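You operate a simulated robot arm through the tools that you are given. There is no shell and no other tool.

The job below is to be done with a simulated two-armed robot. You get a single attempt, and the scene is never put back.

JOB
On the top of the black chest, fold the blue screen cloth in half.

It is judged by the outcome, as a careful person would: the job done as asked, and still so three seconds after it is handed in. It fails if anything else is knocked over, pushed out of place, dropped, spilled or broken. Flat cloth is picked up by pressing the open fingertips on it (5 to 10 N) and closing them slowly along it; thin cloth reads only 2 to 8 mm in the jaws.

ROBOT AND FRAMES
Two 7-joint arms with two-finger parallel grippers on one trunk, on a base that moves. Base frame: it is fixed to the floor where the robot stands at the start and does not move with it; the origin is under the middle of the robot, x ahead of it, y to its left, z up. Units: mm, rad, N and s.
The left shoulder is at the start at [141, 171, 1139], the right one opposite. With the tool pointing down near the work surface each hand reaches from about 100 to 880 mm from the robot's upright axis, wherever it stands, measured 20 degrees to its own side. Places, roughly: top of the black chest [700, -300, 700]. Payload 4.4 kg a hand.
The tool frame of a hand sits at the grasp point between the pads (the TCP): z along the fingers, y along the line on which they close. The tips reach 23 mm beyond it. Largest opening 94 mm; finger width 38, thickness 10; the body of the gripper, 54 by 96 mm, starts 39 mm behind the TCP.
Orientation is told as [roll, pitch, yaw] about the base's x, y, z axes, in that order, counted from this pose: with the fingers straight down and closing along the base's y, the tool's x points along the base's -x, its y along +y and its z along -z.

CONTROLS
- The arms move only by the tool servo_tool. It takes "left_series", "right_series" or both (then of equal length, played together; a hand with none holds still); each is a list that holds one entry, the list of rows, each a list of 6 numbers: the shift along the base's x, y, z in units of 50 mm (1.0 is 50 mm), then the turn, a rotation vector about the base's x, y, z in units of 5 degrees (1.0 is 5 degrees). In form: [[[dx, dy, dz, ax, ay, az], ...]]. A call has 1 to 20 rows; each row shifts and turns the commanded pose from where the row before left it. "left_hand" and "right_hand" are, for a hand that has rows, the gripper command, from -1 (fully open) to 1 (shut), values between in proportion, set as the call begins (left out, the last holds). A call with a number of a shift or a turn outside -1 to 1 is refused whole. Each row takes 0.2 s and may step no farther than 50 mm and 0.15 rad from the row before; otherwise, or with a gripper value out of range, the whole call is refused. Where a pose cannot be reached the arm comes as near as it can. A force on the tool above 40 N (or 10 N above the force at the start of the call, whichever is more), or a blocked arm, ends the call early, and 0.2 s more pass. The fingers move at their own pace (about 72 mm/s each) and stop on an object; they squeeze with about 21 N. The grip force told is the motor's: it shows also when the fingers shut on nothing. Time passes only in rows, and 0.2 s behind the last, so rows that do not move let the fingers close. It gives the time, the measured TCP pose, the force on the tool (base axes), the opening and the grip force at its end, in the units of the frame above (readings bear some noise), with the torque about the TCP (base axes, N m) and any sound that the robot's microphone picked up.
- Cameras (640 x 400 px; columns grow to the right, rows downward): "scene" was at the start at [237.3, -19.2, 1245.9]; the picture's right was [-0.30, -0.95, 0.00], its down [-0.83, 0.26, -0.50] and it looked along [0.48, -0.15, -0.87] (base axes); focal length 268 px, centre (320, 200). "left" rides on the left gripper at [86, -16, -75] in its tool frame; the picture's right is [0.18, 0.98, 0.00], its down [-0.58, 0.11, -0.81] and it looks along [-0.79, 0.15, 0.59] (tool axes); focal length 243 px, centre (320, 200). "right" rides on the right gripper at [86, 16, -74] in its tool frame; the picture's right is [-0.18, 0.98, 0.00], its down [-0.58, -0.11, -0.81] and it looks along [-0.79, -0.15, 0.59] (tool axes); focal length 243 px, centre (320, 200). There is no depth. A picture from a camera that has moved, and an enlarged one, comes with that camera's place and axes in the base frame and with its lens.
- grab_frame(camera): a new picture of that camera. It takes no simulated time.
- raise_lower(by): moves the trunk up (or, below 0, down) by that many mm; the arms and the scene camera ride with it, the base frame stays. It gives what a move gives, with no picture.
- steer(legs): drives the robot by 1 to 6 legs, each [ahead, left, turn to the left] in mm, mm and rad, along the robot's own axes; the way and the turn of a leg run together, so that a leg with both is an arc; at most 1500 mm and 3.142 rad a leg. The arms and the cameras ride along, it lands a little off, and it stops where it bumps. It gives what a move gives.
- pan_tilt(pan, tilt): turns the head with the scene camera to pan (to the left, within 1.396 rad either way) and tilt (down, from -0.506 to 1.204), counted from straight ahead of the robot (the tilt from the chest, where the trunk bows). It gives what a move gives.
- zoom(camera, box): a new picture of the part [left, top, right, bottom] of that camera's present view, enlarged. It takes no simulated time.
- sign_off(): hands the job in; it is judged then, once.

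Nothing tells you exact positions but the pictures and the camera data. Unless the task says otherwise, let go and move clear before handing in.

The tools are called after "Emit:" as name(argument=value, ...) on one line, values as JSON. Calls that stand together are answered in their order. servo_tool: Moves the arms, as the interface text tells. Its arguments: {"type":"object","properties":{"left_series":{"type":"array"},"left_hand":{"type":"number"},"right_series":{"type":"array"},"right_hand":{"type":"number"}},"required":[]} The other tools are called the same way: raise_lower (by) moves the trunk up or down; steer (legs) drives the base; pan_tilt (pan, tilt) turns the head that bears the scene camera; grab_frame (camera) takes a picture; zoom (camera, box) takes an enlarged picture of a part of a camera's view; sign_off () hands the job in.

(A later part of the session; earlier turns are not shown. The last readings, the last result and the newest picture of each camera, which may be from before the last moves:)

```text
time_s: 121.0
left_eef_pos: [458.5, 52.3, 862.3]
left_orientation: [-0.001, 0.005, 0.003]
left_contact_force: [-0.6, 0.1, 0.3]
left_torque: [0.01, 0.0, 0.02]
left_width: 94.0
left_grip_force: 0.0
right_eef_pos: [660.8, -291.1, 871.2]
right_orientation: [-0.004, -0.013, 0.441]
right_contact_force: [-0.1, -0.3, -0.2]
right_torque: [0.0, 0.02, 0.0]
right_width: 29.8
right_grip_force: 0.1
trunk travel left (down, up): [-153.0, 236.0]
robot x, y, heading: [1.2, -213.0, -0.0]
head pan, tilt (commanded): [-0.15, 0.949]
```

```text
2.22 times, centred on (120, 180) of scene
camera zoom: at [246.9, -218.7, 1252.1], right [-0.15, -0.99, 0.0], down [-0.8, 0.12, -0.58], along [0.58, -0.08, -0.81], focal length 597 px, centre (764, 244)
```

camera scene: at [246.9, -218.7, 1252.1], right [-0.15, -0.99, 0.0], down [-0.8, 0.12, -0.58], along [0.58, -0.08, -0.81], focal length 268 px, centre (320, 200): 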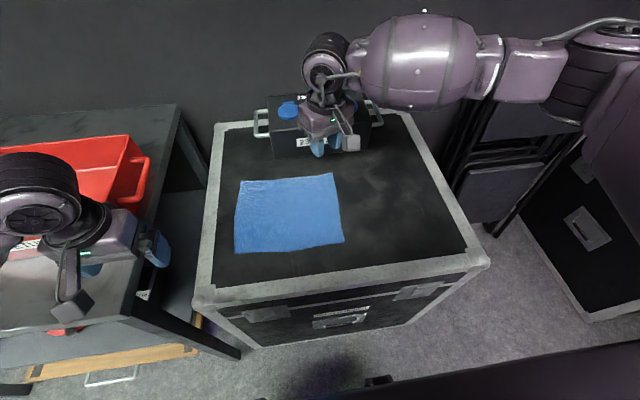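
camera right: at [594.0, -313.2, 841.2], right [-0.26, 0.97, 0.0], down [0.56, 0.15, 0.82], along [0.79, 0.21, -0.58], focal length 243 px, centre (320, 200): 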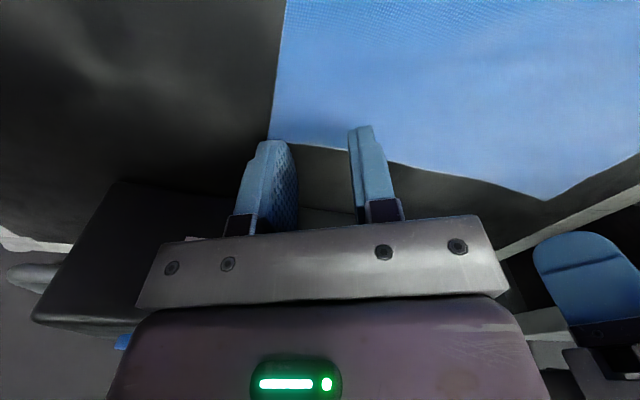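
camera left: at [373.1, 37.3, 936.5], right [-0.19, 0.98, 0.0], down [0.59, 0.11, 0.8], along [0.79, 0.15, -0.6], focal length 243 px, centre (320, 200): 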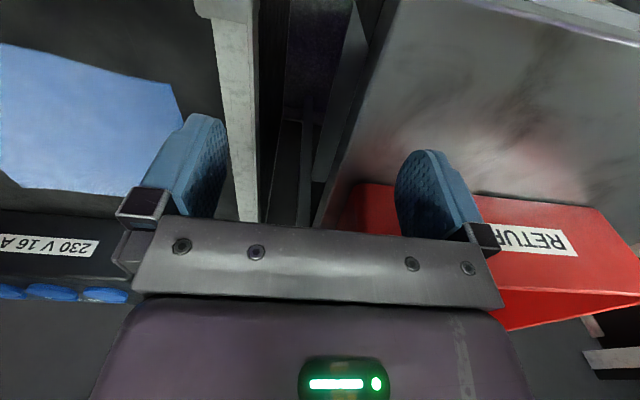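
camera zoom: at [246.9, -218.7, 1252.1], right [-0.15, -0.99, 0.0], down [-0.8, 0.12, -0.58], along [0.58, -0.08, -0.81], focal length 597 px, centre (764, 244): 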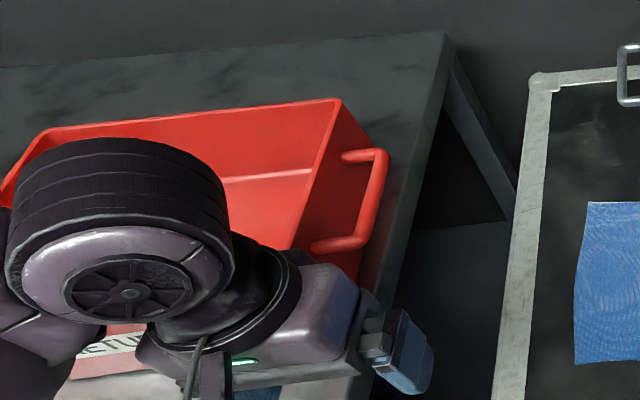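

By direct comparison the bin's y is right, but its x seems about 10 mm too far back. I'll make one small final correction with the same gentle inside push.

Emit:
servo_tool(left_series=[[[0, 0, 0.6, 0, 0, 0], [0, 0, 0.7, 0, 0, 0], [0, 0, 0.7, 0, 0, 0], [0.25, 0.41, 0, 0, 0, 0], [0.26, 0.41, 0, 0, 0, 0], [0.26, 0.41, 0, 0, 0, 0], [0.26, 0.41, 0, 0, 0, 0], [0.26, 0.41, 0, 0, 0, 0], [0.26, 0.41, 0, 0, 0, 0], [0.26, 0.41, 0, 0, 0, 0], [0.26, 0.41, 0, 0, 0, 0], [0.26, 0.41, 0, 0, 0, 0], [0, 0, -0.5, 0, 0, 0], [0, 0, -0.5, 0, 0, 0], [0, 0, -0.5, 0, 0, 0], [0, 0, -0.5, 0, 0, 0], [0, 0, -0.25, 0, 0, 0], [0, 0, 0, 0, 0, 0]]], left_hand=1)

Emit:
pan_tilt(pan=0.6, tilt=0.75)

Emit:
zoom(camera="scene", box=[200, 110, 400, 235])

```text
time_s: 124.8
left_eef_pos: [574.5, 237.1, 849.6]
left_orientation: [0.002, 0.006, 0.002]
left_contact_force: [1.0, 0.2, 1.3]
left_torque: [0.0, -0.01, 0.0]
left_width: 0.1
left_grip_force: 21.1
right_eef_pos: [660.7, -290.4, 870.2]
right_orientation: [-0.003, -0.014, 0.443]
right_contact_force: [-0.4, 0.0, 0.2]
right_torque: [0.03, 0.02, -0.06]
right_width: 29.9
right_grip_force: 0.0
trunk travel left (down, up): [-153.0, 236.0]
robot x, y, heading: [-0.1, -209.8, 0.001]
head pan, tilt (commanded): [-0.15, 0.949]
```

```text
time_s: 125.9
left_eef_pos: [574.8, 237.4, 851.4]
left_orientation: [0.0, 0.004, 0.002]
left_contact_force: [0.1, 0.0, -0.8]
left_torque: [-0.02, -0.02, 0.03]
left_width: 0.0
left_grip_force: 21.0
right_eef_pos: [660.2, -290.0, 869.3]
right_orientation: [-0.002, -0.012, 0.442]
right_contact_force: [0.6, -0.8, -0.3]
right_torque: [0.02, -0.02, 0.0]
right_width: 30.1
right_grip_force: 0.1
trunk travel left (down, up): [-153.0, 236.0]
robot x, y, heading: [0.4, -207.5, 0.004]
head pan, tilt (commanded): [0.6, 0.75]
```

```text
3.20 times, centred on (300, 172) of scene
camera zoom: at [243.2, -161.1, 1267.6], right [0.57, -0.82, 0.0], down [-0.56, -0.39, -0.73], along [0.6, 0.41, -0.68], focal length 859 px, centre (384, 288)
```

zoom: 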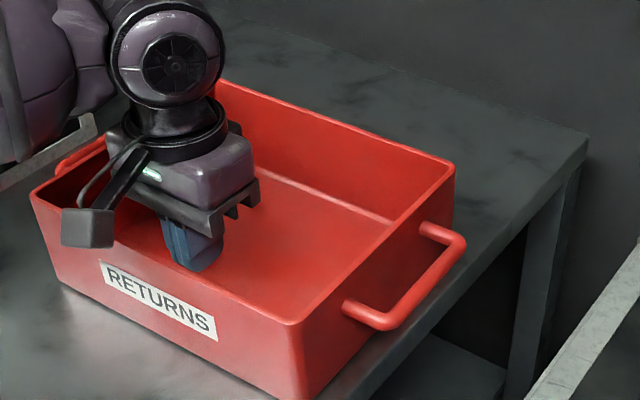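

Emit:
servo_tool(left_series=[[[-0.15, 0, 0, 0, 0, 0], [-0.15, 0, 0, 0, 0, 0], [-0.15, 0, 0, 0, 0, 0], [-0.15, 0, 0, 0, 0, 0], [-0.06, 0, 0, 0, 0, 0], [-0.06, 0, 0, 0, 0, 0], [-0.06, 0, 0, 0, 0, 0], [-0.06, 0, 0, 0, 0, 0], [0, 0, 0, 0, 0, 0]]])

Emit:
zoom(camera="scene", box=[200, 110, 400, 235])

```text
time_s: 127.9
left_eef_pos: [532.0, 238.3, 850.6]
left_orientation: [0.001, 0.007, 0.0]
left_contact_force: [2.1, -0.7, 1.1]
left_torque: [-0.02, 0.04, 0.0]
left_width: 0.0
left_grip_force: 21.0
right_eef_pos: [660.6, -290.8, 870.0]
right_orientation: [-0.004, -0.011, 0.441]
right_contact_force: [0.3, -0.1, 0.9]
right_torque: [0.02, 0.0, 0.01]
right_width: 30.0
right_grip_force: 0.1
trunk travel left (down, up): [-153.0, 236.0]
robot x, y, heading: [2.8, -210.4, 0.001]
head pan, tilt (commanded): [0.6, 0.75]
```

```text
3.20 times, centred on (300, 172) of scene
camera zoom: at [243.2, -161.1, 1267.6], right [0.57, -0.82, 0.0], down [-0.56, -0.39, -0.73], along [0.6, 0.42, -0.68], focal length 859 px, centre (384, 288)
```

zoom: 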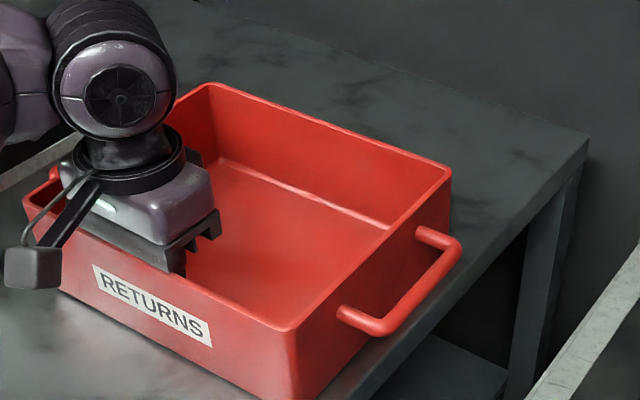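

Emit:
servo_tool(left_series=[[[-0.05, 0, 0, 0, 0, 0], [-0.03, 0, 0, 0, 0, 0], [0, 0, 0, 0, 0, 0], [0.2, 0, 0, 0, 0, 0], [0.2, 0, 0.2, 0, 0, 0], [0, 0, 0.5, 0, 0, 0], [0, 0, 0.7, 0, 0, 0], [0, 0, 0.8, 0, 0, 0], [0, 0, 0, 0, 0, 0]]])

Emit:
zoom(camera="scene", box=[200, 110, 400, 235])

Emit:
grab_frame(camera="scene")

```text
time_s: 129.9
left_eef_pos: [550.3, 238.5, 959.9]
left_orientation: [0.001, 0.008, 0.003]
left_contact_force: [0.3, -0.1, -0.6]
left_torque: [0.0, 0.0, -0.01]
left_width: 0.2
left_grip_force: 21.1
right_eef_pos: [661.1, -290.4, 868.9]
right_orientation: [-0.002, -0.012, 0.443]
right_contact_force: [0.4, -0.1, 0.1]
right_torque: [0.0, 0.0, 0.0]
right_width: 29.9
right_grip_force: 0.1
trunk travel left (down, up): [-153.0, 236.0]
robot x, y, heading: [1.1, -207.1, 0.001]
head pan, tilt (commanded): [0.6, 0.75]
```

```text
3.20 times, centred on (300, 172) of scene
camera zoom: at [243.6, -160.9, 1267.4], right [0.57, -0.82, 0.0], down [-0.56, -0.39, -0.73], along [0.6, 0.42, -0.68], focal length 859 px, centre (384, 288)
```

zoom: 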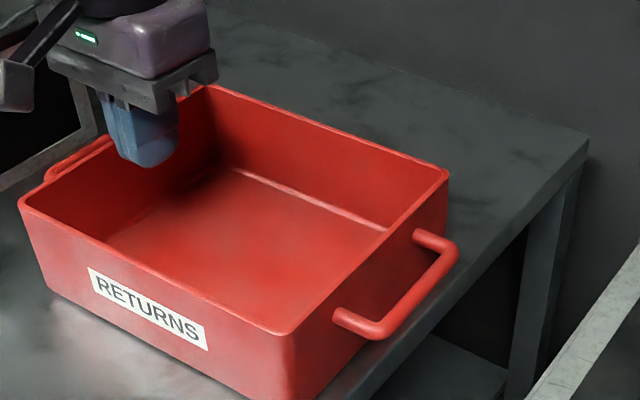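

```text
taken
camera scene: at [243.6, -160.9, 1267.4], right [0.57, -0.82, 0.0], down [-0.56, -0.39, -0.73], along [0.6, 0.42, -0.68], focal length 268 px, centre (320, 200)
```

scene: 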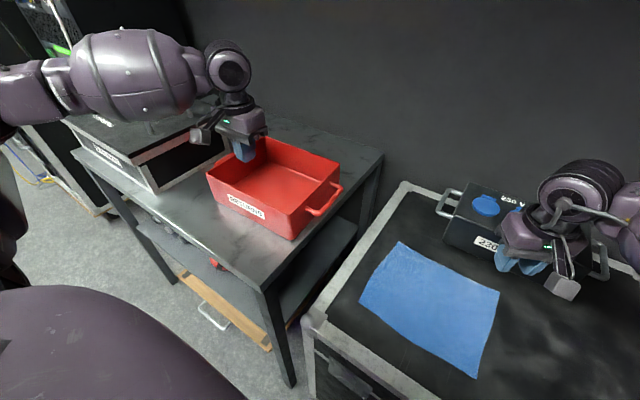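

The bin is back to about where it started. Now for the cloth, keeping the left elbow well away from the bin. I'll bring the left hand back over the chest, high, then shift the base another 80 mm to the right so the left arm works straight ahead of its shoulder.

Emit:
servo_tool(left_series=[[[0.02, -0.5, 0, 0, 0, 0], [0.02, -0.5, 0, 0, 0, 0], [0.02, -0.5, 0, 0, 0, 0], [0.02, -0.5, 0, 0, 0, 0], [0.02, -0.5, 0, 0, 0, 0], [0.02, -0.5, 0, 0, 0, 0], [0.02, -0.5, 0, 0, 0, 0], [0.02, -0.5, 0, 0, 0, 0], [0.02, -0.5, 0, 0, 0, 0], [0.02, -0.5, 0, 0, 0, 0], [0.02, -0.5, 0, 0, 0, 0], [0.02, -0.5, 0, 0, 0, 0]]], left_hand=0.362)

Emit:
steer(legs=[[0, -80, 0]])

Emit:
pan_tilt(pan=0.2, tilt=0.85)

Emit:
grab_frame(camera="scene")

```text
time_s: 132.5
left_eef_pos: [560.5, -61.7, 959.8]
left_orientation: [0.002, 0.008, 0.004]
left_contact_force: [0.2, 0.0, 0.0]
left_torque: [-0.05, 0.02, 0.01]
left_width: 30.0
left_grip_force: 0.1
right_eef_pos: [661.8, -292.9, 869.5]
right_orientation: [-0.001, -0.013, 0.443]
right_contact_force: [-0.1, 0.6, 0.2]
right_torque: [-0.02, 0.02, 0.01]
right_width: 30.2
right_grip_force: 0.0
trunk travel left (down, up): [-153.0, 236.0]
robot x, y, heading: [0.6, -209.9, 0.004]
head pan, tilt (commanded): [0.6, 0.75]
```

```text
time_s: 133.9
left_eef_pos: [561.8, -142.2, 960.3]
left_orientation: [0.002, 0.007, 0.001]
left_contact_force: [-1.0, -0.3, 0.1]
left_torque: [0.01, -0.01, -0.01]
left_width: 30.1
left_grip_force: 0.0
right_eef_pos: [661.8, -369.9, 869.1]
right_orientation: [0.0, -0.014, 0.441]
right_contact_force: [-0.2, 0.0, 0.9]
right_torque: [0.02, 0.02, 0.0]
right_width: 30.1
right_grip_force: 0.1
trunk travel left (down, up): [-153.0, 236.0]
robot x, y, heading: [0.6, -289.3, 0.007]
head pan, tilt (commanded): [0.6, 0.75]
```

```text
time_s: 134.7
left_eef_pos: [561.6, -141.6, 959.5]
left_orientation: [0.001, 0.006, 0.005]
left_contact_force: [-1.3, 0.5, 0.5]
left_torque: [0.01, 0.01, -0.02]
left_width: 30.1
left_grip_force: 0.0
right_eef_pos: [661.6, -370.3, 869.3]
right_orientation: [-0.004, -0.014, 0.441]
right_contact_force: [0.5, -0.6, -0.1]
right_torque: [0.01, -0.02, 0.02]
right_width: 30.4
right_grip_force: 0.1
trunk travel left (down, up): [-153.0, 236.0]
robot x, y, heading: [-1.7, -286.4, 0.006]
head pan, tilt (commanded): [0.201, 0.85]
```

```text
taken
camera scene: at [251.8, -271.5, 1259.6], right [0.2, -0.98, 0.0], down [-0.74, -0.15, -0.66], along [0.65, 0.13, -0.75], focal length 268 px, centre (320, 200)
```

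scene: 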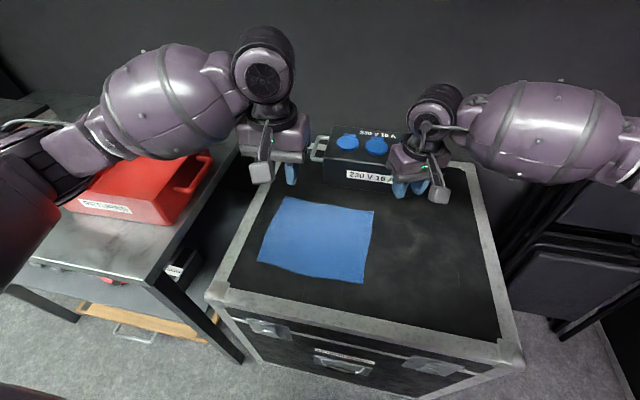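

Both arms are positioned well, with the left elbow high and clear of the bin. I'll bring both hands above the far corners with yaw 0 and check the elbow before going low.

Emit:
servo_tool(left_series=[[[0.35, 0.09, -0.1, 0, -0.02, 0], [0.35, 0.09, -0.2, 0, -0.02, 0], [0.35, 0.09, -0.2, 0, -0.02, 0], [0.35, 0.09, -0.2, 0, -0.02, 0], [0.35, 0.09, -0.3, 0, 0, 0], [0.35, 0.09, -0.3, 0, 0, 0], [0.35, 0.09, -0.3, 0, 0, 0], [0.3, 0.07, -0.2, 0, 0, 0]]], right_series=[[[0.08, 0.19, -0.05, 0, 0.02, -0.63], [0.08, 0.19, -0.05, 0, 0.02, -0.63], [0.08, 0.19, -0.05, 0, 0.02, -0.63], [0.08, 0.19, -0.05, 0, 0.02, -0.63], [0.08, 0.19, -0.05, 0, 0.02, -0.63], [0.08, 0.19, -0.05, 0, 0.02, -0.63], [0.08, 0.19, -0.05, 0, 0.02, -0.63], [0.08, 0.19, -0.05, 0, 0.02, -0.63]]])

Emit:
grab_frame(camera="scene")

Emit:
pan_tilt(pan=0.7, tilt=0.75)

Emit:
grab_frame(camera="scene")

```text
time_s: 136.5
left_eef_pos: [698.8, -106.2, 869.1]
left_orientation: [-0.001, 0.0, 0.001]
left_contact_force: [0.3, 1.1, -0.5]
left_torque: [0.02, 0.02, -0.02]
left_width: 29.8
left_grip_force: 0.0
right_eef_pos: [694.7, -293.7, 848.6]
right_orientation: [0.001, 0.001, 0.001]
right_contact_force: [0.2, 0.9, 0.1]
right_torque: [-0.01, 0.01, 0.0]
right_width: 30.1
right_grip_force: 0.1
trunk travel left (down, up): [-153.0, 236.0]
robot x, y, heading: [4.7, -289.5, 0.0]
head pan, tilt (commanded): [0.201, 0.85]
```

```text
taken
camera scene: at [252.1, -271.5, 1259.5], right [0.2, -0.98, 0.0], down [-0.74, -0.15, -0.66], along [0.65, 0.13, -0.75], focal length 268 px, centre (320, 200)
```

scene: 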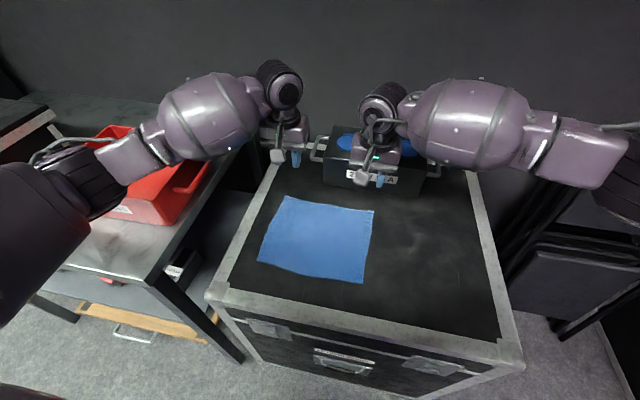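

```text
time_s: 137.5
left_eef_pos: [699.6, -105.4, 869.6]
left_orientation: [-0.001, 0.001, 0.004]
left_contact_force: [1.1, 0.0, 0.0]
left_torque: [0.01, 0.03, 0.01]
left_width: 29.8
left_grip_force: 0.0
right_eef_pos: [692.8, -294.8, 850.5]
right_orientation: [-0.001, 0.0, 0.002]
right_contact_force: [0.0, 0.5, 0.2]
right_torque: [0.01, -0.05, 0.0]
right_width: 30.1
right_grip_force: 0.1
trunk travel left (down, up): [-153.0, 236.0]
robot x, y, heading: [1.8, -292.7, 0.006]
head pan, tilt (commanded): [0.7, 0.75]
```

```text
taken
camera scene: at [238.5, -233.9, 1267.6], right [0.65, -0.76, 0.0], down [-0.52, -0.44, -0.73], along [0.56, 0.47, -0.68], focal length 268 px, centre (320, 200)
```

scene: 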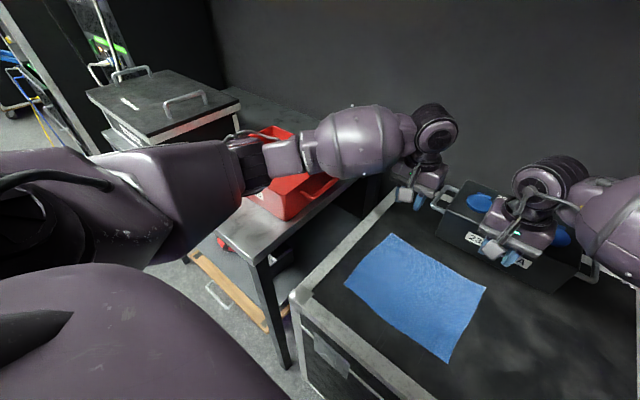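

The left elbow is at about (436, 93, 1011), clear of the bin whose front is at x≥530 and rim at z≈873. I'll lower in stages, watching the bin in this view and the tracking error.

Emit:
servo_tool(left_series=[[[0.06, 0, -0.2, 0, 0, 0], [0.06, 0, -0.2, 0, 0, 0], [0.06, 0, -0.2, 0, 0, 0], [0.06, 0, -0.2, 0, 0, 0], [0, 0, 0, 0, 0, 0]]], right_series=[[[0.05, 0, -0.2, 0, 0, 0], [0.05, 0, -0.2, 0, 0, 0], [0.05, 0, -0.2, 0, 0, 0], [0.05, 0, -0.2, 0, 0, 0], [0, 0, 0, 0, 0, 0]]], left_hand=0.447, right_hand=0.447)

Emit:
zoom(camera="scene", box=[180, 90, 420, 270])

```text
time_s: 138.7
left_eef_pos: [711.2, -105.6, 830.0]
left_orientation: [0.003, -0.003, 0.001]
left_contact_force: [0.0, 0.2, -0.2]
left_torque: [0.01, 0.0, -0.01]
left_width: 25.8
left_grip_force: 0.0
right_eef_pos: [702.4, -295.1, 808.5]
right_orientation: [0.0, 0.001, 0.003]
right_contact_force: [0.8, -0.4, 0.2]
right_torque: [0.0, -0.01, -0.01]
right_width: 26.0
right_grip_force: 0.0
trunk travel left (down, up): [-153.0, 236.0]
robot x, y, heading: [-0.3, -288.9, 0.004]
head pan, tilt (commanded): [0.7, 0.75]
```

```text
2.22 times, centred on (300, 180) of scene
camera zoom: at [238.1, -233.8, 1267.8], right [0.65, -0.76, 0.0], down [-0.52, -0.44, -0.73], along [0.56, 0.47, -0.68], focal length 597 px, centre (364, 244)
```

zoom: 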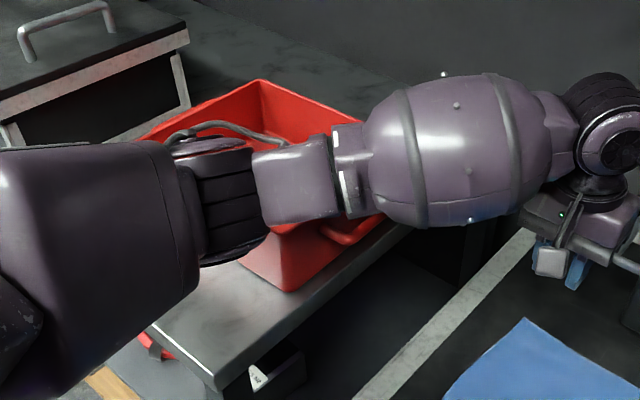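

Tracking is exact and the bin hasn't moved; its reference corners are at (262, 82) and (290, 290). I'll lower another 40 mm.

Emit:
servo_tool(left_series=[[[0, 0, -0.2, 0, 0, 0], [0, 0, -0.2, 0, 0, 0], [0, 0, -0.2, 0, 0, 0], [0, 0, -0.2, 0, 0, 0], [0, 0, 0, 0, 0, 0]]], right_series=[[[0, 0, -0.16, 0, 0, 0], [0, 0, -0.16, 0, 0, 0], [0, 0, -0.16, 0, 0, 0], [0, 0, -0.16, 0, 0, 0], [0, 0, 0, 0, 0, 0]]])

Emit:
zoom(camera="scene", box=[180, 90, 420, 270])

```text
time_s: 139.9
left_eef_pos: [710.7, -106.4, 790.9]
left_orientation: [-0.001, -0.002, 0.003]
left_contact_force: [-0.4, 0.7, -0.1]
left_torque: [0.02, 0.01, -0.03]
left_width: 25.9
left_grip_force: 0.0
right_eef_pos: [703.6, -294.2, 778.4]
right_orientation: [0.001, 0.001, 0.001]
right_contact_force: [-0.2, 0.0, 0.2]
right_torque: [0.0, 0.01, 0.02]
right_width: 25.9
right_grip_force: 0.1
trunk travel left (down, up): [-153.0, 236.0]
robot x, y, heading: [0.0, -287.8, 0.007]
head pan, tilt (commanded): [0.7, 0.75]
```

```text
2.22 times, centred on (300, 180) of scene
camera zoom: at [238.2, -233.9, 1267.8], right [0.65, -0.76, 0.0], down [-0.52, -0.44, -0.73], along [0.56, 0.47, -0.68], focal length 597 px, centre (364, 244)
```

zoom: 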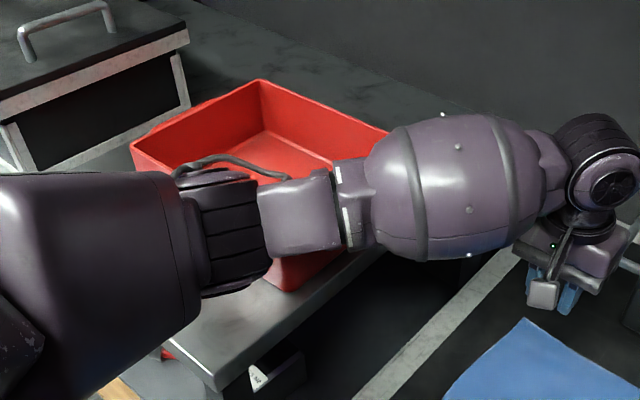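

Emit:
servo_tool(left_series=[[[0, 0, -0.15, 0, 0, 0], [0, 0, -0.15, 0, 0, 0], [0, 0, -0.15, 0, 0, 0], [0, 0, -0.1, 0, 0, 0], [0, 0, 0, 0, 0, 0]]], right_series=[[[0, 0, -0.1, 0, 0, 0], [0, 0, -0.1, 0, 0, 0], [0, 0, -0.05, 0, 0, 0], [0, 0, -0.05, 0, 0, 0], [0, 0, 0, 0, 0, 0]]])

Emit:
zoom(camera="scene", box=[180, 90, 420, 270])

Emit:
grab_frame(camera="left")

Emit:
grab_frame(camera="right")

```text
time_s: 141.1
left_eef_pos: [710.3, -106.8, 761.5]
left_orientation: [0.0, 0.001, 0.001]
left_contact_force: [0.0, 0.8, -0.4]
left_torque: [0.02, 0.02, 0.01]
left_width: 25.9
left_grip_force: 0.0
right_eef_pos: [703.3, -293.6, 762.7]
right_orientation: [0.0, 0.001, 0.003]
right_contact_force: [0.3, -0.3, -0.6]
right_torque: [-0.01, -0.01, 0.05]
right_width: 25.8
right_grip_force: 0.0
trunk travel left (down, up): [-153.0, 236.0]
robot x, y, heading: [1.7, -286.6, 0.005]
head pan, tilt (commanded): [0.7, 0.75]
```

```text
2.22 times, centred on (300, 180) of scene
camera zoom: at [238.4, -233.8, 1267.7], right [0.65, -0.76, 0.0], down [-0.52, -0.44, -0.73], along [0.56, 0.47, -0.68], focal length 597 px, centre (364, 244)
```

zoom: 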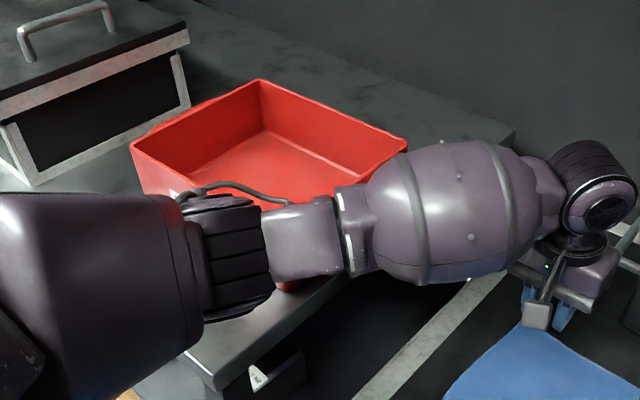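

```text
taken
camera left: at [624.8, -122.6, 837.6], right [-0.19, 0.98, 0.0], down [0.58, 0.11, 0.81], along [0.79, 0.15, -0.59], focal length 243 px, centre (320, 200)
```

left: 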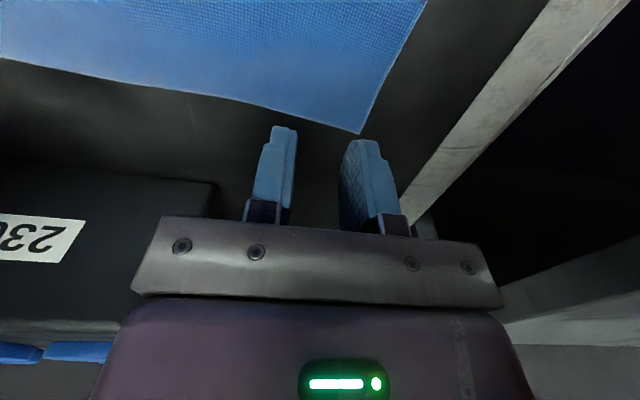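

```text
taken
camera right: at [616.6, -278.0, 837.8], right [0.18, 0.98, 0.0], down [0.58, -0.11, 0.81], along [0.79, -0.15, -0.59], focal length 243 px, centre (320, 200)
```

right: 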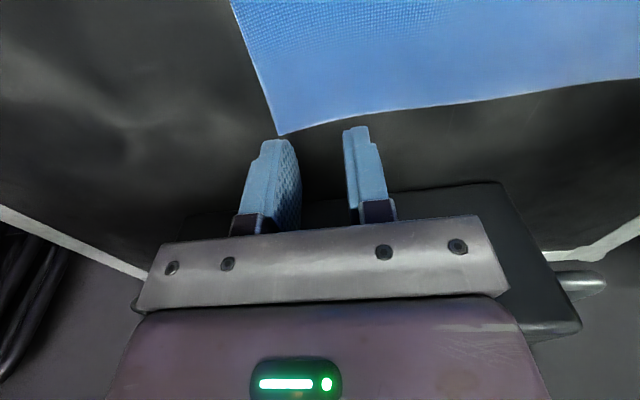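

The bin is untouched and both hands track exactly. The fingertips overlap each far corner by about 19 mm and sit about 17 mm above the cloth. I'll lower until they press lightly.

Emit:
servo_tool(left_series=[[[0, 0, -0.1, 0, 0, 0], [0, 0, -0.1, 0, 0, 0], [0, 0, -0.06, 0, 0, 0], [0, 0, 0, 0, 0, 0]]], right_series=[[[0, 0, -0.1, 0, 0, 0], [0, 0, -0.1, 0, 0, 0], [0, 0, -0.08, 0, 0, 0], [0, 0, 0, 0, 0, 0]]])

Emit:
servo_tool(left_series=[[[0, 0, -0.03, 0, 0, 0], [0, 0, 0, 0, 0, 0]]], right_series=[[[0, 0, -0.03, 0, 0, 0], [0, 0, 0, 0, 0, 0]]])

```text
time_s: 142.1
left_eef_pos: [710.0, -106.9, 749.9]
left_orientation: [-0.001, 0.0, 0.002]
left_contact_force: [-0.2, -0.9, -0.7]
left_torque: [0.0, -0.02, -0.01]
left_width: 25.9
left_grip_force: 0.0
right_eef_pos: [703.4, -293.5, 749.3]
right_orientation: [0.0, 0.001, 0.002]
right_contact_force: [-0.4, -0.6, -1.0]
right_torque: [0.04, -0.02, 0.03]
right_width: 26.1
right_grip_force: 0.0
trunk travel left (down, up): [-153.0, 236.0]
robot x, y, heading: [1.8, -291.9, 0.001]
head pan, tilt (commanded): [0.7, 0.75]
```

```text
time_s: 142.7
left_eef_pos: [710.8, -106.5, 749.4]
left_orientation: [-0.001, -0.003, 0.001]
left_contact_force: [0.8, 0.6, -0.2]
left_torque: [0.01, 0.01, 0.0]
left_width: 25.9
left_grip_force: 0.0
right_eef_pos: [704.0, -292.6, 747.7]
right_orientation: [-0.001, -0.001, 0.002]
right_contact_force: [0.6, 0.4, -0.3]
right_torque: [0.0, -0.01, 0.02]
right_width: 26.0
right_grip_force: 0.0
trunk travel left (down, up): [-153.0, 236.0]
robot x, y, heading: [0.2, -288.5, 0.003]
head pan, tilt (commanded): [0.7, 0.75]
```

Emit:
servo_tool(left_series=[[[0, 0, -0.03, 0, 0, 0], [0, 0, -0.03, 0, 0, 0], [0, 0, 0, 0, 0, 0]]], right_series=[[[0, 0, -0.03, 0, 0, 0], [0, 0, 0, 0, 0, 0], [0, 0, 0, 0, 0, 0]]])

Emit:
servo_tool(left_series=[[[0, 0, -0.03, 0, 0, 0], [0, 0, 0, 0, 0, 0]]], right_series=[[[0, 0, -0.03, 0, 0, 0], [0, 0, 0, 0, 0, 0]]])

```text
time_s: 143.5
left_eef_pos: [710.4, -105.5, 745.9]
left_orientation: [0.001, 0.0, 0.004]
left_contact_force: [-1.1, 0.4, 0.2]
left_torque: [-0.01, -0.04, 0.02]
left_width: 26.1
left_grip_force: 0.0
right_eef_pos: [704.5, -293.8, 746.5]
right_orientation: [0.0, 0.001, 0.004]
right_contact_force: [0.1, 0.8, -0.8]
right_torque: [0.01, 0.02, -0.01]
right_width: 25.6
right_grip_force: 0.1
trunk travel left (down, up): [-153.0, 236.0]
robot x, y, heading: [0.9, -289.7, 0.005]
head pan, tilt (commanded): [0.7, 0.75]
```

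```text
time_s: 144.1
left_eef_pos: [710.4, -107.1, 744.1]
left_orientation: [0.002, -0.001, 0.004]
left_contact_force: [-0.7, -1.1, 1.9]
left_torque: [0.01, -0.02, 0.0]
left_width: 26.0
left_grip_force: 0.1
right_eef_pos: [703.0, -293.7, 744.6]
right_orientation: [-0.001, 0.0, 0.001]
right_contact_force: [-0.7, 0.9, -1.3]
right_torque: [0.03, -0.02, 0.02]
right_width: 25.8
right_grip_force: 0.1
trunk travel left (down, up): [-153.0, 236.0]
robot x, y, heading: [0.7, -288.1, 0.004]
head pan, tilt (commanded): [0.7, 0.75]
```

Emit:
servo_tool(left_series=[[[0, 0, -0.02, 0, 0, 0], [0, 0, 0, 0, 0, 0]]], right_series=[[[0, 0, -0.03, 0, 0, 0], [0, 0, 0, 0, 0, 0]]])

Emit:
servo_tool(left_series=[[[0, 0, -0.02, 0, 0, 0], [0, 0, 0, 0, 0, 0]]], right_series=[[[0, 0, -0.03, 0, 0, 0], [0, 0, 0, 0, 0, 0]]])

```text
time_s: 144.7
left_eef_pos: [710.7, -106.7, 744.3]
left_orientation: [0.001, -0.002, 0.004]
left_contact_force: [-0.6, 0.3, 5.9]
left_torque: [0.04, 0.09, -0.01]
left_width: 26.0
left_grip_force: 0.1
right_eef_pos: [703.1, -294.8, 745.0]
right_orientation: [0.0, -0.002, 0.002]
right_contact_force: [-1.3, 0.4, 2.9]
right_torque: [-0.01, 0.06, 0.01]
right_width: 26.2
right_grip_force: 0.1
trunk travel left (down, up): [-153.0, 236.0]
robot x, y, heading: [2.2, -288.5, 0.004]
head pan, tilt (commanded): [0.7, 0.75]
```

```text
time_s: 145.3
left_eef_pos: [711.2, -106.3, 744.0]
left_orientation: [0.0, -0.004, 0.002]
left_contact_force: [0.8, 1.5, 9.3]
left_torque: [0.02, 0.11, -0.01]
left_width: 25.9
left_grip_force: 0.0
right_eef_pos: [702.5, -293.8, 744.0]
right_orientation: [-0.001, -0.004, 0.003]
right_contact_force: [0.9, -2.4, 11.7]
right_torque: [-0.13, 0.16, 0.04]
right_width: 26.1
right_grip_force: 0.1
trunk travel left (down, up): [-153.0, 236.0]
robot x, y, heading: [5.4, -288.1, 0.002]
head pan, tilt (commanded): [0.7, 0.75]
```

Contact is about 9–12 N on both hands. I'll ease the right hand off slightly and start closing slowly along the cloth.

Emit:
servo_tool(left_series=[[[0, 0, 0, 0, 0, 0], [0, 0, 0, 0, 0, 0]]], right_series=[[[0, 0, 0.01, 0, 0, 0], [0, 0, 0, 0, 0, 0]]], left_hand=0.53, right_hand=0.53)

Emit:
servo_tool(left_series=[[[0, 0, 0, 0, 0, 0], [0, 0, 0, 0, 0, 0]]], right_series=[[[0, 0, 0, 0, 0, 0], [0, 0, 0, 0, 0, 0]]], left_hand=0.62, right_hand=0.62)

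Emit:
grab_frame(camera="left")

Emit:
grab_frame(camera="right")

```text
time_s: 145.9
left_eef_pos: [709.9, -106.3, 744.8]
left_orientation: [-0.001, -0.004, 0.003]
left_contact_force: [-0.1, -1.9, 14.3]
left_torque: [-0.02, 0.17, 0.02]
left_width: 21.6
left_grip_force: 0.0
right_eef_pos: [702.6, -294.2, 744.0]
right_orientation: [0.001, -0.006, 0.002]
right_contact_force: [1.4, 2.2, 10.7]
right_torque: [-0.04, 0.09, -0.02]
right_width: 21.8
right_grip_force: 0.0
trunk travel left (down, up): [-153.0, 236.0]
robot x, y, heading: [-1.8, -290.8, 0.005]
head pan, tilt (commanded): [0.7, 0.75]
```

```text
time_s: 146.5
left_eef_pos: [710.0, -106.2, 744.9]
left_orientation: [0.0, -0.005, 0.002]
left_contact_force: [2.1, -2.0, 16.9]
left_torque: [-0.1, 0.19, 0.05]
left_width: 17.8
left_grip_force: 0.0
right_eef_pos: [702.5, -294.7, 745.2]
right_orientation: [0.002, -0.002, 0.002]
right_contact_force: [1.5, 2.7, 11.0]
right_torque: [0.0, 0.08, 0.0]
right_width: 18.1
right_grip_force: 0.1
trunk travel left (down, up): [-153.0, 236.0]
robot x, y, heading: [-1.2, -292.4, 0.004]
head pan, tilt (commanded): [0.7, 0.75]
```

```text
taken
camera left: at [624.3, -122.8, 818.7], right [-0.19, 0.98, 0.0], down [0.58, 0.11, 0.81], along [0.79, 0.15, -0.59], focal length 243 px, centre (320, 200)
```

left: 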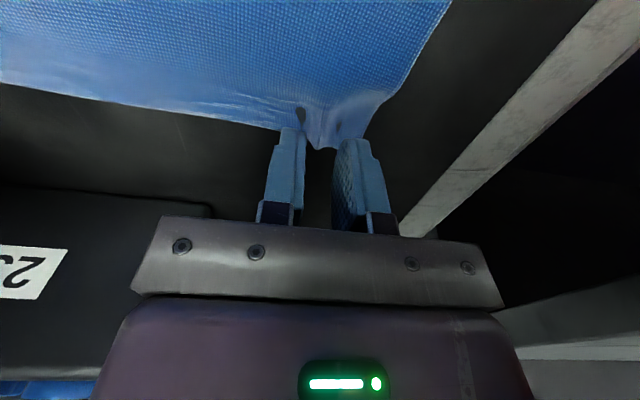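

```text
taken
camera right: at [615.5, -278.0, 818.6], right [0.18, 0.98, 0.0], down [0.58, -0.11, 0.81], along [0.79, -0.15, -0.59], focal length 243 px, centre (320, 200)
```

right: 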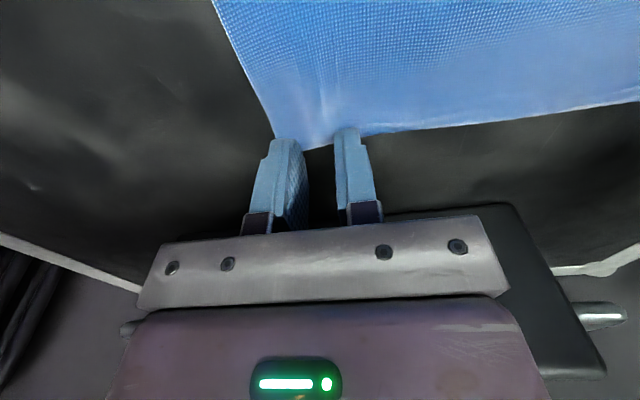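

The cloth is bunching nicely between the left fingers, and beginning to on the right. I'll continue closing slowly.

Emit:
servo_tool(left_series=[[[0, 0, 0.01, 0, 0, 0], [0, 0, 0, 0, 0, 0]]], right_series=[[[0, 0, 0, 0, 0, 0], [0, 0, 0, 0, 0, 0]]], left_hand=0.71, right_hand=0.71)

Emit:
servo_tool(left_series=[[[0, 0, 0, 0, 0, 0], [0, 0, 0, 0, 0, 0]]], right_series=[[[0, 0, 0, 0, 0, 0], [0, 0, 0, 0, 0, 0]]], left_hand=0.8, right_hand=0.8)

Emit:
servo_tool(left_series=[[[0, 0, 0, 0, 0, 0], [0, 0, 0, 0, 0, 0]]], right_series=[[[0, 0, 0, 0, 0, 0], [0, 0, 0, 0, 0, 0]]], left_hand=0.9, right_hand=0.9)

Emit:
servo_tool(left_series=[[[0, 0, 0, 0, 0, 0], [0, 0, 0, 0, 0, 0], [0, 0, 0, 0, 0, 0]]], right_series=[[[0, 0, 0, 0, 0, 0], [0, 0, 0, 0, 0, 0], [0, 0, 0, 0, 0, 0]]], left_hand=1, right_hand=1)

Emit:
grab_frame(camera="left")

Emit:
grab_frame(camera="right")

```text
time_s: 147.1
left_eef_pos: [710.1, -106.6, 744.2]
left_orientation: [-0.001, -0.003, 0.002]
left_contact_force: [0.7, -6.0, 14.8]
left_torque: [-0.11, 0.17, 0.08]
left_width: 13.0
left_grip_force: 4.1
right_eef_pos: [701.6, -292.7, 744.2]
right_orientation: [0.002, 0.0, 0.0]
right_contact_force: [0.7, 5.4, 15.2]
right_torque: [0.11, 0.16, -0.06]
right_width: 14.8
right_grip_force: 1.5
trunk travel left (down, up): [-153.0, 236.0]
robot x, y, heading: [2.8, -291.4, 0.005]
head pan, tilt (commanded): [0.7, 0.75]
```

```text
time_s: 147.7
left_eef_pos: [709.4, -104.7, 742.7]
left_orientation: [0.001, -0.004, 0.004]
left_contact_force: [-0.2, -1.5, 14.2]
left_torque: [-0.09, 0.17, 0.01]
left_width: 9.3
left_grip_force: 0.1
right_eef_pos: [701.1, -294.0, 743.9]
right_orientation: [0.0, -0.002, 0.004]
right_contact_force: [0.9, 2.3, 16.3]
right_torque: [0.02, 0.13, -0.07]
right_width: 9.2
right_grip_force: 0.0
trunk travel left (down, up): [-153.0, 236.0]
robot x, y, heading: [0.4, -289.6, 0.008]
head pan, tilt (commanded): [0.7, 0.75]
```

```text
time_s: 148.3
left_eef_pos: [709.1, -105.8, 744.3]
left_orientation: [0.0, -0.003, 0.004]
left_contact_force: [0.2, -1.6, 13.6]
left_torque: [-0.03, 0.18, 0.0]
left_width: 4.7
left_grip_force: 0.4
right_eef_pos: [702.8, -295.7, 743.1]
right_orientation: [0.001, -0.004, 0.002]
right_contact_force: [-0.8, 1.6, 16.7]
right_torque: [0.0, 0.2, -0.01]
right_width: 4.4
right_grip_force: 0.0
trunk travel left (down, up): [-153.0, 236.0]
robot x, y, heading: [2.5, -289.7, 0.001]
head pan, tilt (commanded): [0.7, 0.75]
```

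```text
time_s: 149.1
left_eef_pos: [709.6, -106.4, 743.8]
left_orientation: [0.002, -0.003, 0.003]
left_contact_force: [0.0, -0.6, 12.1]
left_torque: [-0.07, 0.15, 0.01]
left_width: 1.3
left_grip_force: 21.2
right_eef_pos: [701.9, -294.2, 743.7]
right_orientation: [0.0, -0.001, 0.002]
right_contact_force: [1.0, 0.0, 18.7]
right_torque: [-0.05, 0.29, 0.03]
right_width: 0.1
right_grip_force: 21.1
trunk travel left (down, up): [-153.0, 236.0]
robot x, y, heading: [1.3, -285.1, -0.001]
head pan, tilt (commanded): [0.7, 0.75]
```

```text
taken
camera left: at [623.6, -122.6, 818.9], right [-0.19, 0.98, 0.0], down [0.58, 0.11, 0.81], along [0.79, 0.15, -0.59], focal length 243 px, centre (320, 200)
```

left: 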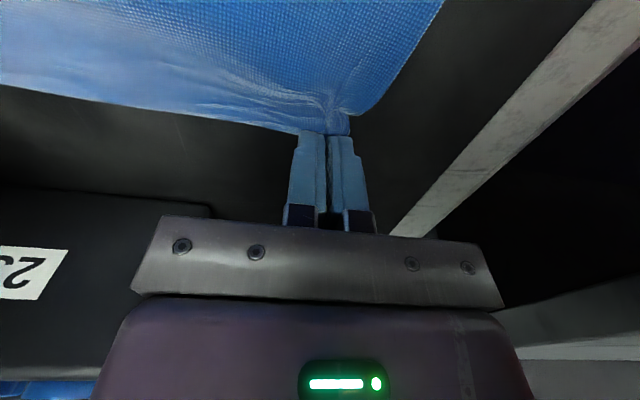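

```text
taken
camera right: at [615.4, -278.2, 818.6], right [0.18, 0.98, 0.0], down [0.58, -0.11, 0.81], along [0.79, -0.15, -0.59], focal length 243 px, centre (320, 200)
```

right: 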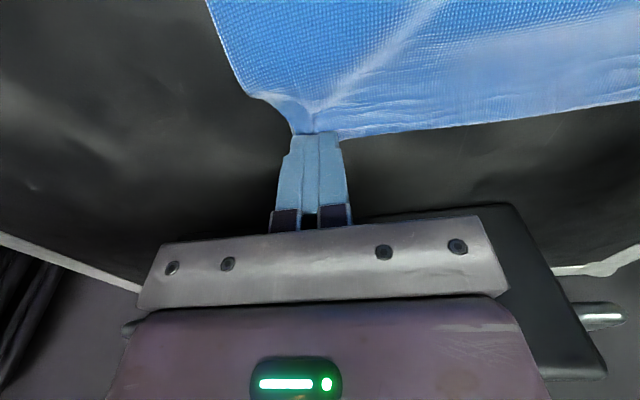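

The jaws read 1.3 mm on the left and 0.1 mm on the right, so the right missed: the tips are rounded and only their edge overlapped the cloth. I'll reopen, lift slightly, and shift inward so the fingertip centres sit on the cloth.

Emit:
servo_tool(left_series=[[[0, 0, 0.02, 0, 0, 0], [0, 0, 0.05, 0, 0, 0], [0, 0, 0.1, 0, 0, 0], [0, 0, 0.1, 0, 0, 0]]], right_series=[[[0, 0, 0.02, 0, 0, 0], [0, 0, 0.05, 0, 0, 0], [0, 0, 0.1, 0, 0, 0], [0, 0, 0.1, 0, 0, 0]]], left_hand=0.36, right_hand=0.36)

Emit:
servo_tool(left_series=[[[0, 0, 0.1, 0, 0, 0], [0, 0, 0, 0, 0, 0]]], right_series=[[[0, 0, 0.1, 0, 0, 0], [0, 0, 0, 0, 0, 0]]])

Emit:
grab_frame(camera="left")

Emit:
grab_frame(camera="right")

```text
time_s: 150.1
left_eef_pos: [710.2, -106.6, 754.9]
left_orientation: [0.0, -0.001, 0.003]
left_contact_force: [-0.3, 0.0, 0.6]
left_torque: [-0.03, 0.01, 0.02]
left_width: 30.2
left_grip_force: 0.0
right_eef_pos: [703.2, -295.5, 754.4]
right_orientation: [-0.001, 0.003, 0.001]
right_contact_force: [-0.7, -0.5, 0.0]
right_torque: [-0.01, 0.0, 0.01]
right_width: 30.1
right_grip_force: 0.0
trunk travel left (down, up): [-153.0, 236.0]
robot x, y, heading: [-0.6, -287.1, 0.004]
head pan, tilt (commanded): [0.7, 0.75]
```

```text
time_s: 150.7
left_eef_pos: [711.0, -105.1, 759.8]
left_orientation: [0.002, 0.001, 0.004]
left_contact_force: [0.4, 0.2, 0.5]
left_torque: [-0.01, -0.01, 0.04]
left_width: 30.0
left_grip_force: 0.1
right_eef_pos: [702.9, -294.2, 761.6]
right_orientation: [-0.002, 0.003, 0.003]
right_contact_force: [-0.3, 0.6, 0.2]
right_torque: [0.01, 0.01, -0.01]
right_width: 30.2
right_grip_force: 0.0
trunk travel left (down, up): [-153.0, 236.0]
robot x, y, heading: [1.6, -288.4, 0.003]
head pan, tilt (commanded): [0.7, 0.75]
```

```text
taken
camera left: at [625.4, -122.7, 835.4], right [-0.19, 0.98, 0.0], down [0.58, 0.11, 0.81], along [0.79, 0.15, -0.59], focal length 243 px, centre (320, 200)
```

left: 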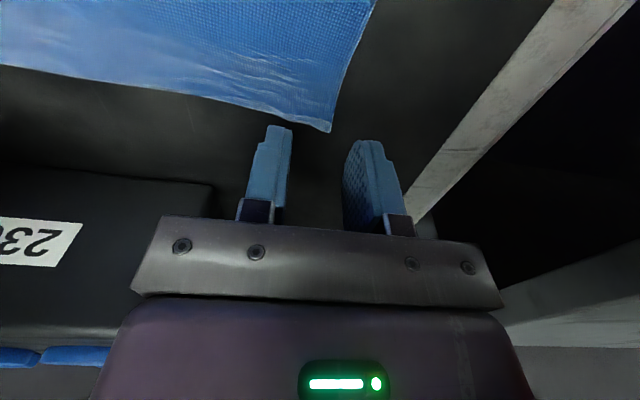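

```text
taken
camera right: at [616.2, -277.8, 835.2], right [0.18, 0.98, 0.0], down [0.58, -0.11, 0.81], along [0.79, -0.15, -0.59], focal length 243 px, centre (320, 200)
```

right: 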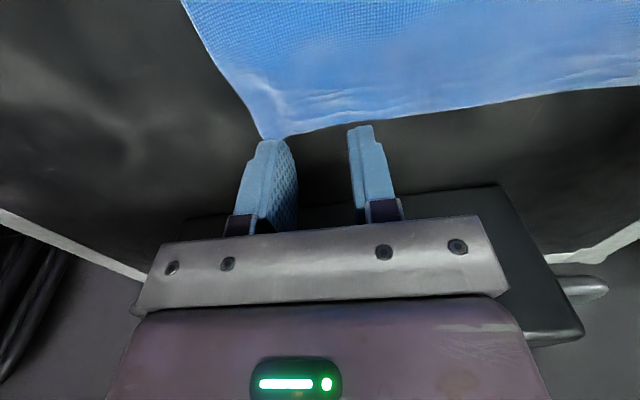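

The cloth's far edge slid about 14 mm to the right (corners now about (711, -99) and (702, -328)). I'll reposition each hand about 13 mm inside the far edge and press again.

Emit:
servo_tool(left_series=[[[-0.15, -0.21, 0, 0, 0, 0], [-0.15, -0.21, -0.05, 0, 0, 0], [0, 0, -0.1, 0, 0, 0], [0, 0, -0.08, 0, 0, 0], [0, 0, 0, 0, 0, 0]]], right_series=[[[-0.14, -0.08, 0, 0, 0, 0], [-0.14, -0.07, -0.05, 0, 0, 0], [0, 0, -0.1, 0, 0, 0], [0, 0, -0.1, 0, 0, 0], [0, 0, 0, 0, 0, 0]]])

Emit:
grab_frame(camera="left")

Emit:
grab_frame(camera="right")

```text
time_s: 151.9
left_eef_pos: [695.7, -126.9, 748.9]
left_orientation: [0.0, -0.002, 0.003]
left_contact_force: [-0.2, 0.6, -0.2]
left_torque: [0.01, -0.03, 0.01]
left_width: 30.1
left_grip_force: 0.0
right_eef_pos: [689.1, -301.9, 749.7]
right_orientation: [0.001, 0.0, 0.002]
right_contact_force: [0.6, -0.2, 0.4]
right_torque: [0.0, -0.03, 0.0]
right_width: 30.1
right_grip_force: 0.1
trunk travel left (down, up): [-153.0, 236.0]
robot x, y, heading: [-0.7, -290.4, 0.003]
head pan, tilt (commanded): [0.7, 0.75]
```

```text
taken
camera left: at [610.5, -143.6, 823.9], right [-0.19, 0.98, 0.0], down [0.58, 0.11, 0.81], along [0.79, 0.15, -0.59], focal length 243 px, centre (320, 200)
```

left: 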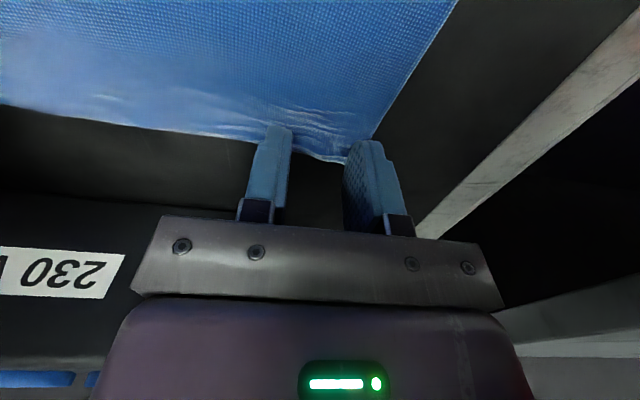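

```text
taken
camera right: at [602.5, -285.5, 822.9], right [0.18, 0.98, 0.0], down [0.58, -0.11, 0.81], along [0.79, -0.15, -0.59], focal length 243 px, centre (320, 200)
```

right: 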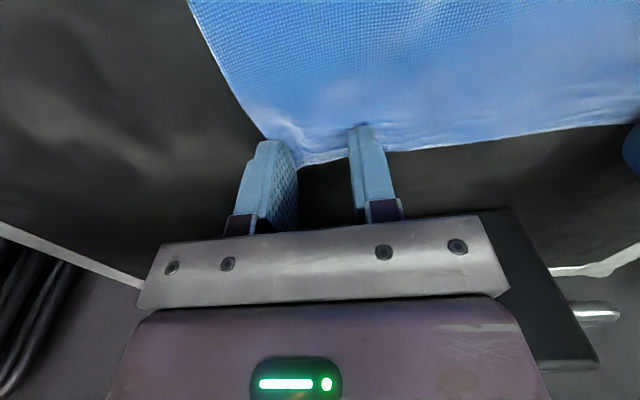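

Emit:
servo_tool(left_series=[[[0, 0, -0.04, 0, 0, 0], [0, 0, -0.03, 0, 0, 0], [0, 0, 0, 0, 0, 0]]], right_series=[[[0, 0, -0.04, 0, 0, 0], [0, 0, -0.04, 0, 0, 0], [0, 0, 0, 0, 0, 0]]])

Emit:
servo_tool(left_series=[[[0, 0, -0.02, 0, 0, 0], [0, 0, 0, 0, 0, 0]]], right_series=[[[0, 0, -0.02, 0, 0, 0], [0, 0, 0, 0, 0, 0]]])

```text
time_s: 152.7
left_eef_pos: [696.0, -126.4, 746.4]
left_orientation: [0.0, 0.0, 0.002]
left_contact_force: [0.2, -0.5, 0.4]
left_torque: [0.05, 0.02, 0.02]
left_width: 30.0
left_grip_force: 0.1
right_eef_pos: [689.3, -301.8, 744.5]
right_orientation: [0.0, -0.001, 0.003]
right_contact_force: [0.0, -0.3, 2.1]
right_torque: [-0.05, -0.01, -0.01]
right_width: 30.1
right_grip_force: 0.0
trunk travel left (down, up): [-153.0, 236.0]
robot x, y, heading: [1.0, -291.6, 0.002]
head pan, tilt (commanded): [0.7, 0.75]
```

```text
time_s: 153.3
left_eef_pos: [696.3, -127.7, 745.6]
left_orientation: [0.0, -0.003, 0.0]
left_contact_force: [-0.7, 0.6, -0.4]
left_torque: [-0.01, -0.04, 0.0]
left_width: 30.4
left_grip_force: 0.1
right_eef_pos: [689.0, -301.4, 744.3]
right_orientation: [0.0, -0.003, 0.002]
right_contact_force: [0.4, -0.4, 8.8]
right_torque: [-0.15, 0.01, 0.02]
right_width: 30.2
right_grip_force: 0.1
trunk travel left (down, up): [-153.0, 236.0]
robot x, y, heading: [-0.3, -288.9, 0.006]
head pan, tilt (commanded): [0.7, 0.75]
```

Emit:
servo_tool(left_series=[[[0, 0, -0.02, 0, 0, 0], [0, 0, -0.02, 0, 0, 0], [0, 0, 0, 0, 0, 0]]])

Emit:
servo_tool(left_series=[[[0, 0, -0.02, 0, 0, 0], [0, 0, 0, 0, 0, 0]]])

```text
time_s: 154.1
left_eef_pos: [695.3, -127.0, 744.2]
left_orientation: [0.001, -0.003, 0.005]
left_contact_force: [-1.0, 0.0, 3.0]
left_torque: [0.04, 0.02, -0.02]
left_width: 30.0
left_grip_force: 0.1
right_eef_pos: [688.8, -301.1, 744.4]
right_orientation: [-0.001, -0.002, 0.003]
right_contact_force: [2.1, -0.7, 11.2]
right_torque: [-0.14, -0.03, 0.0]
right_width: 29.9
right_grip_force: 0.0
trunk travel left (down, up): [-153.0, 236.0]
robot x, y, heading: [2.1, -285.3, -0.002]
head pan, tilt (commanded): [0.7, 0.75]
```

```text
time_s: 154.7
left_eef_pos: [694.7, -128.0, 745.0]
left_orientation: [-0.001, -0.003, 0.005]
left_contact_force: [-2.0, 0.0, 11.3]
left_torque: [0.09, 0.11, -0.02]
left_width: 30.0
left_grip_force: 0.1
right_eef_pos: [688.8, -300.9, 743.6]
right_orientation: [0.0, -0.001, 0.004]
right_contact_force: [2.4, 0.7, 10.1]
right_torque: [-0.07, -0.06, -0.02]
right_width: 29.9
right_grip_force: 0.1
trunk travel left (down, up): [-153.0, 236.0]
robot x, y, heading: [2.9, -286.2, 0.0]
head pan, tilt (commanded): [0.7, 0.75]
```

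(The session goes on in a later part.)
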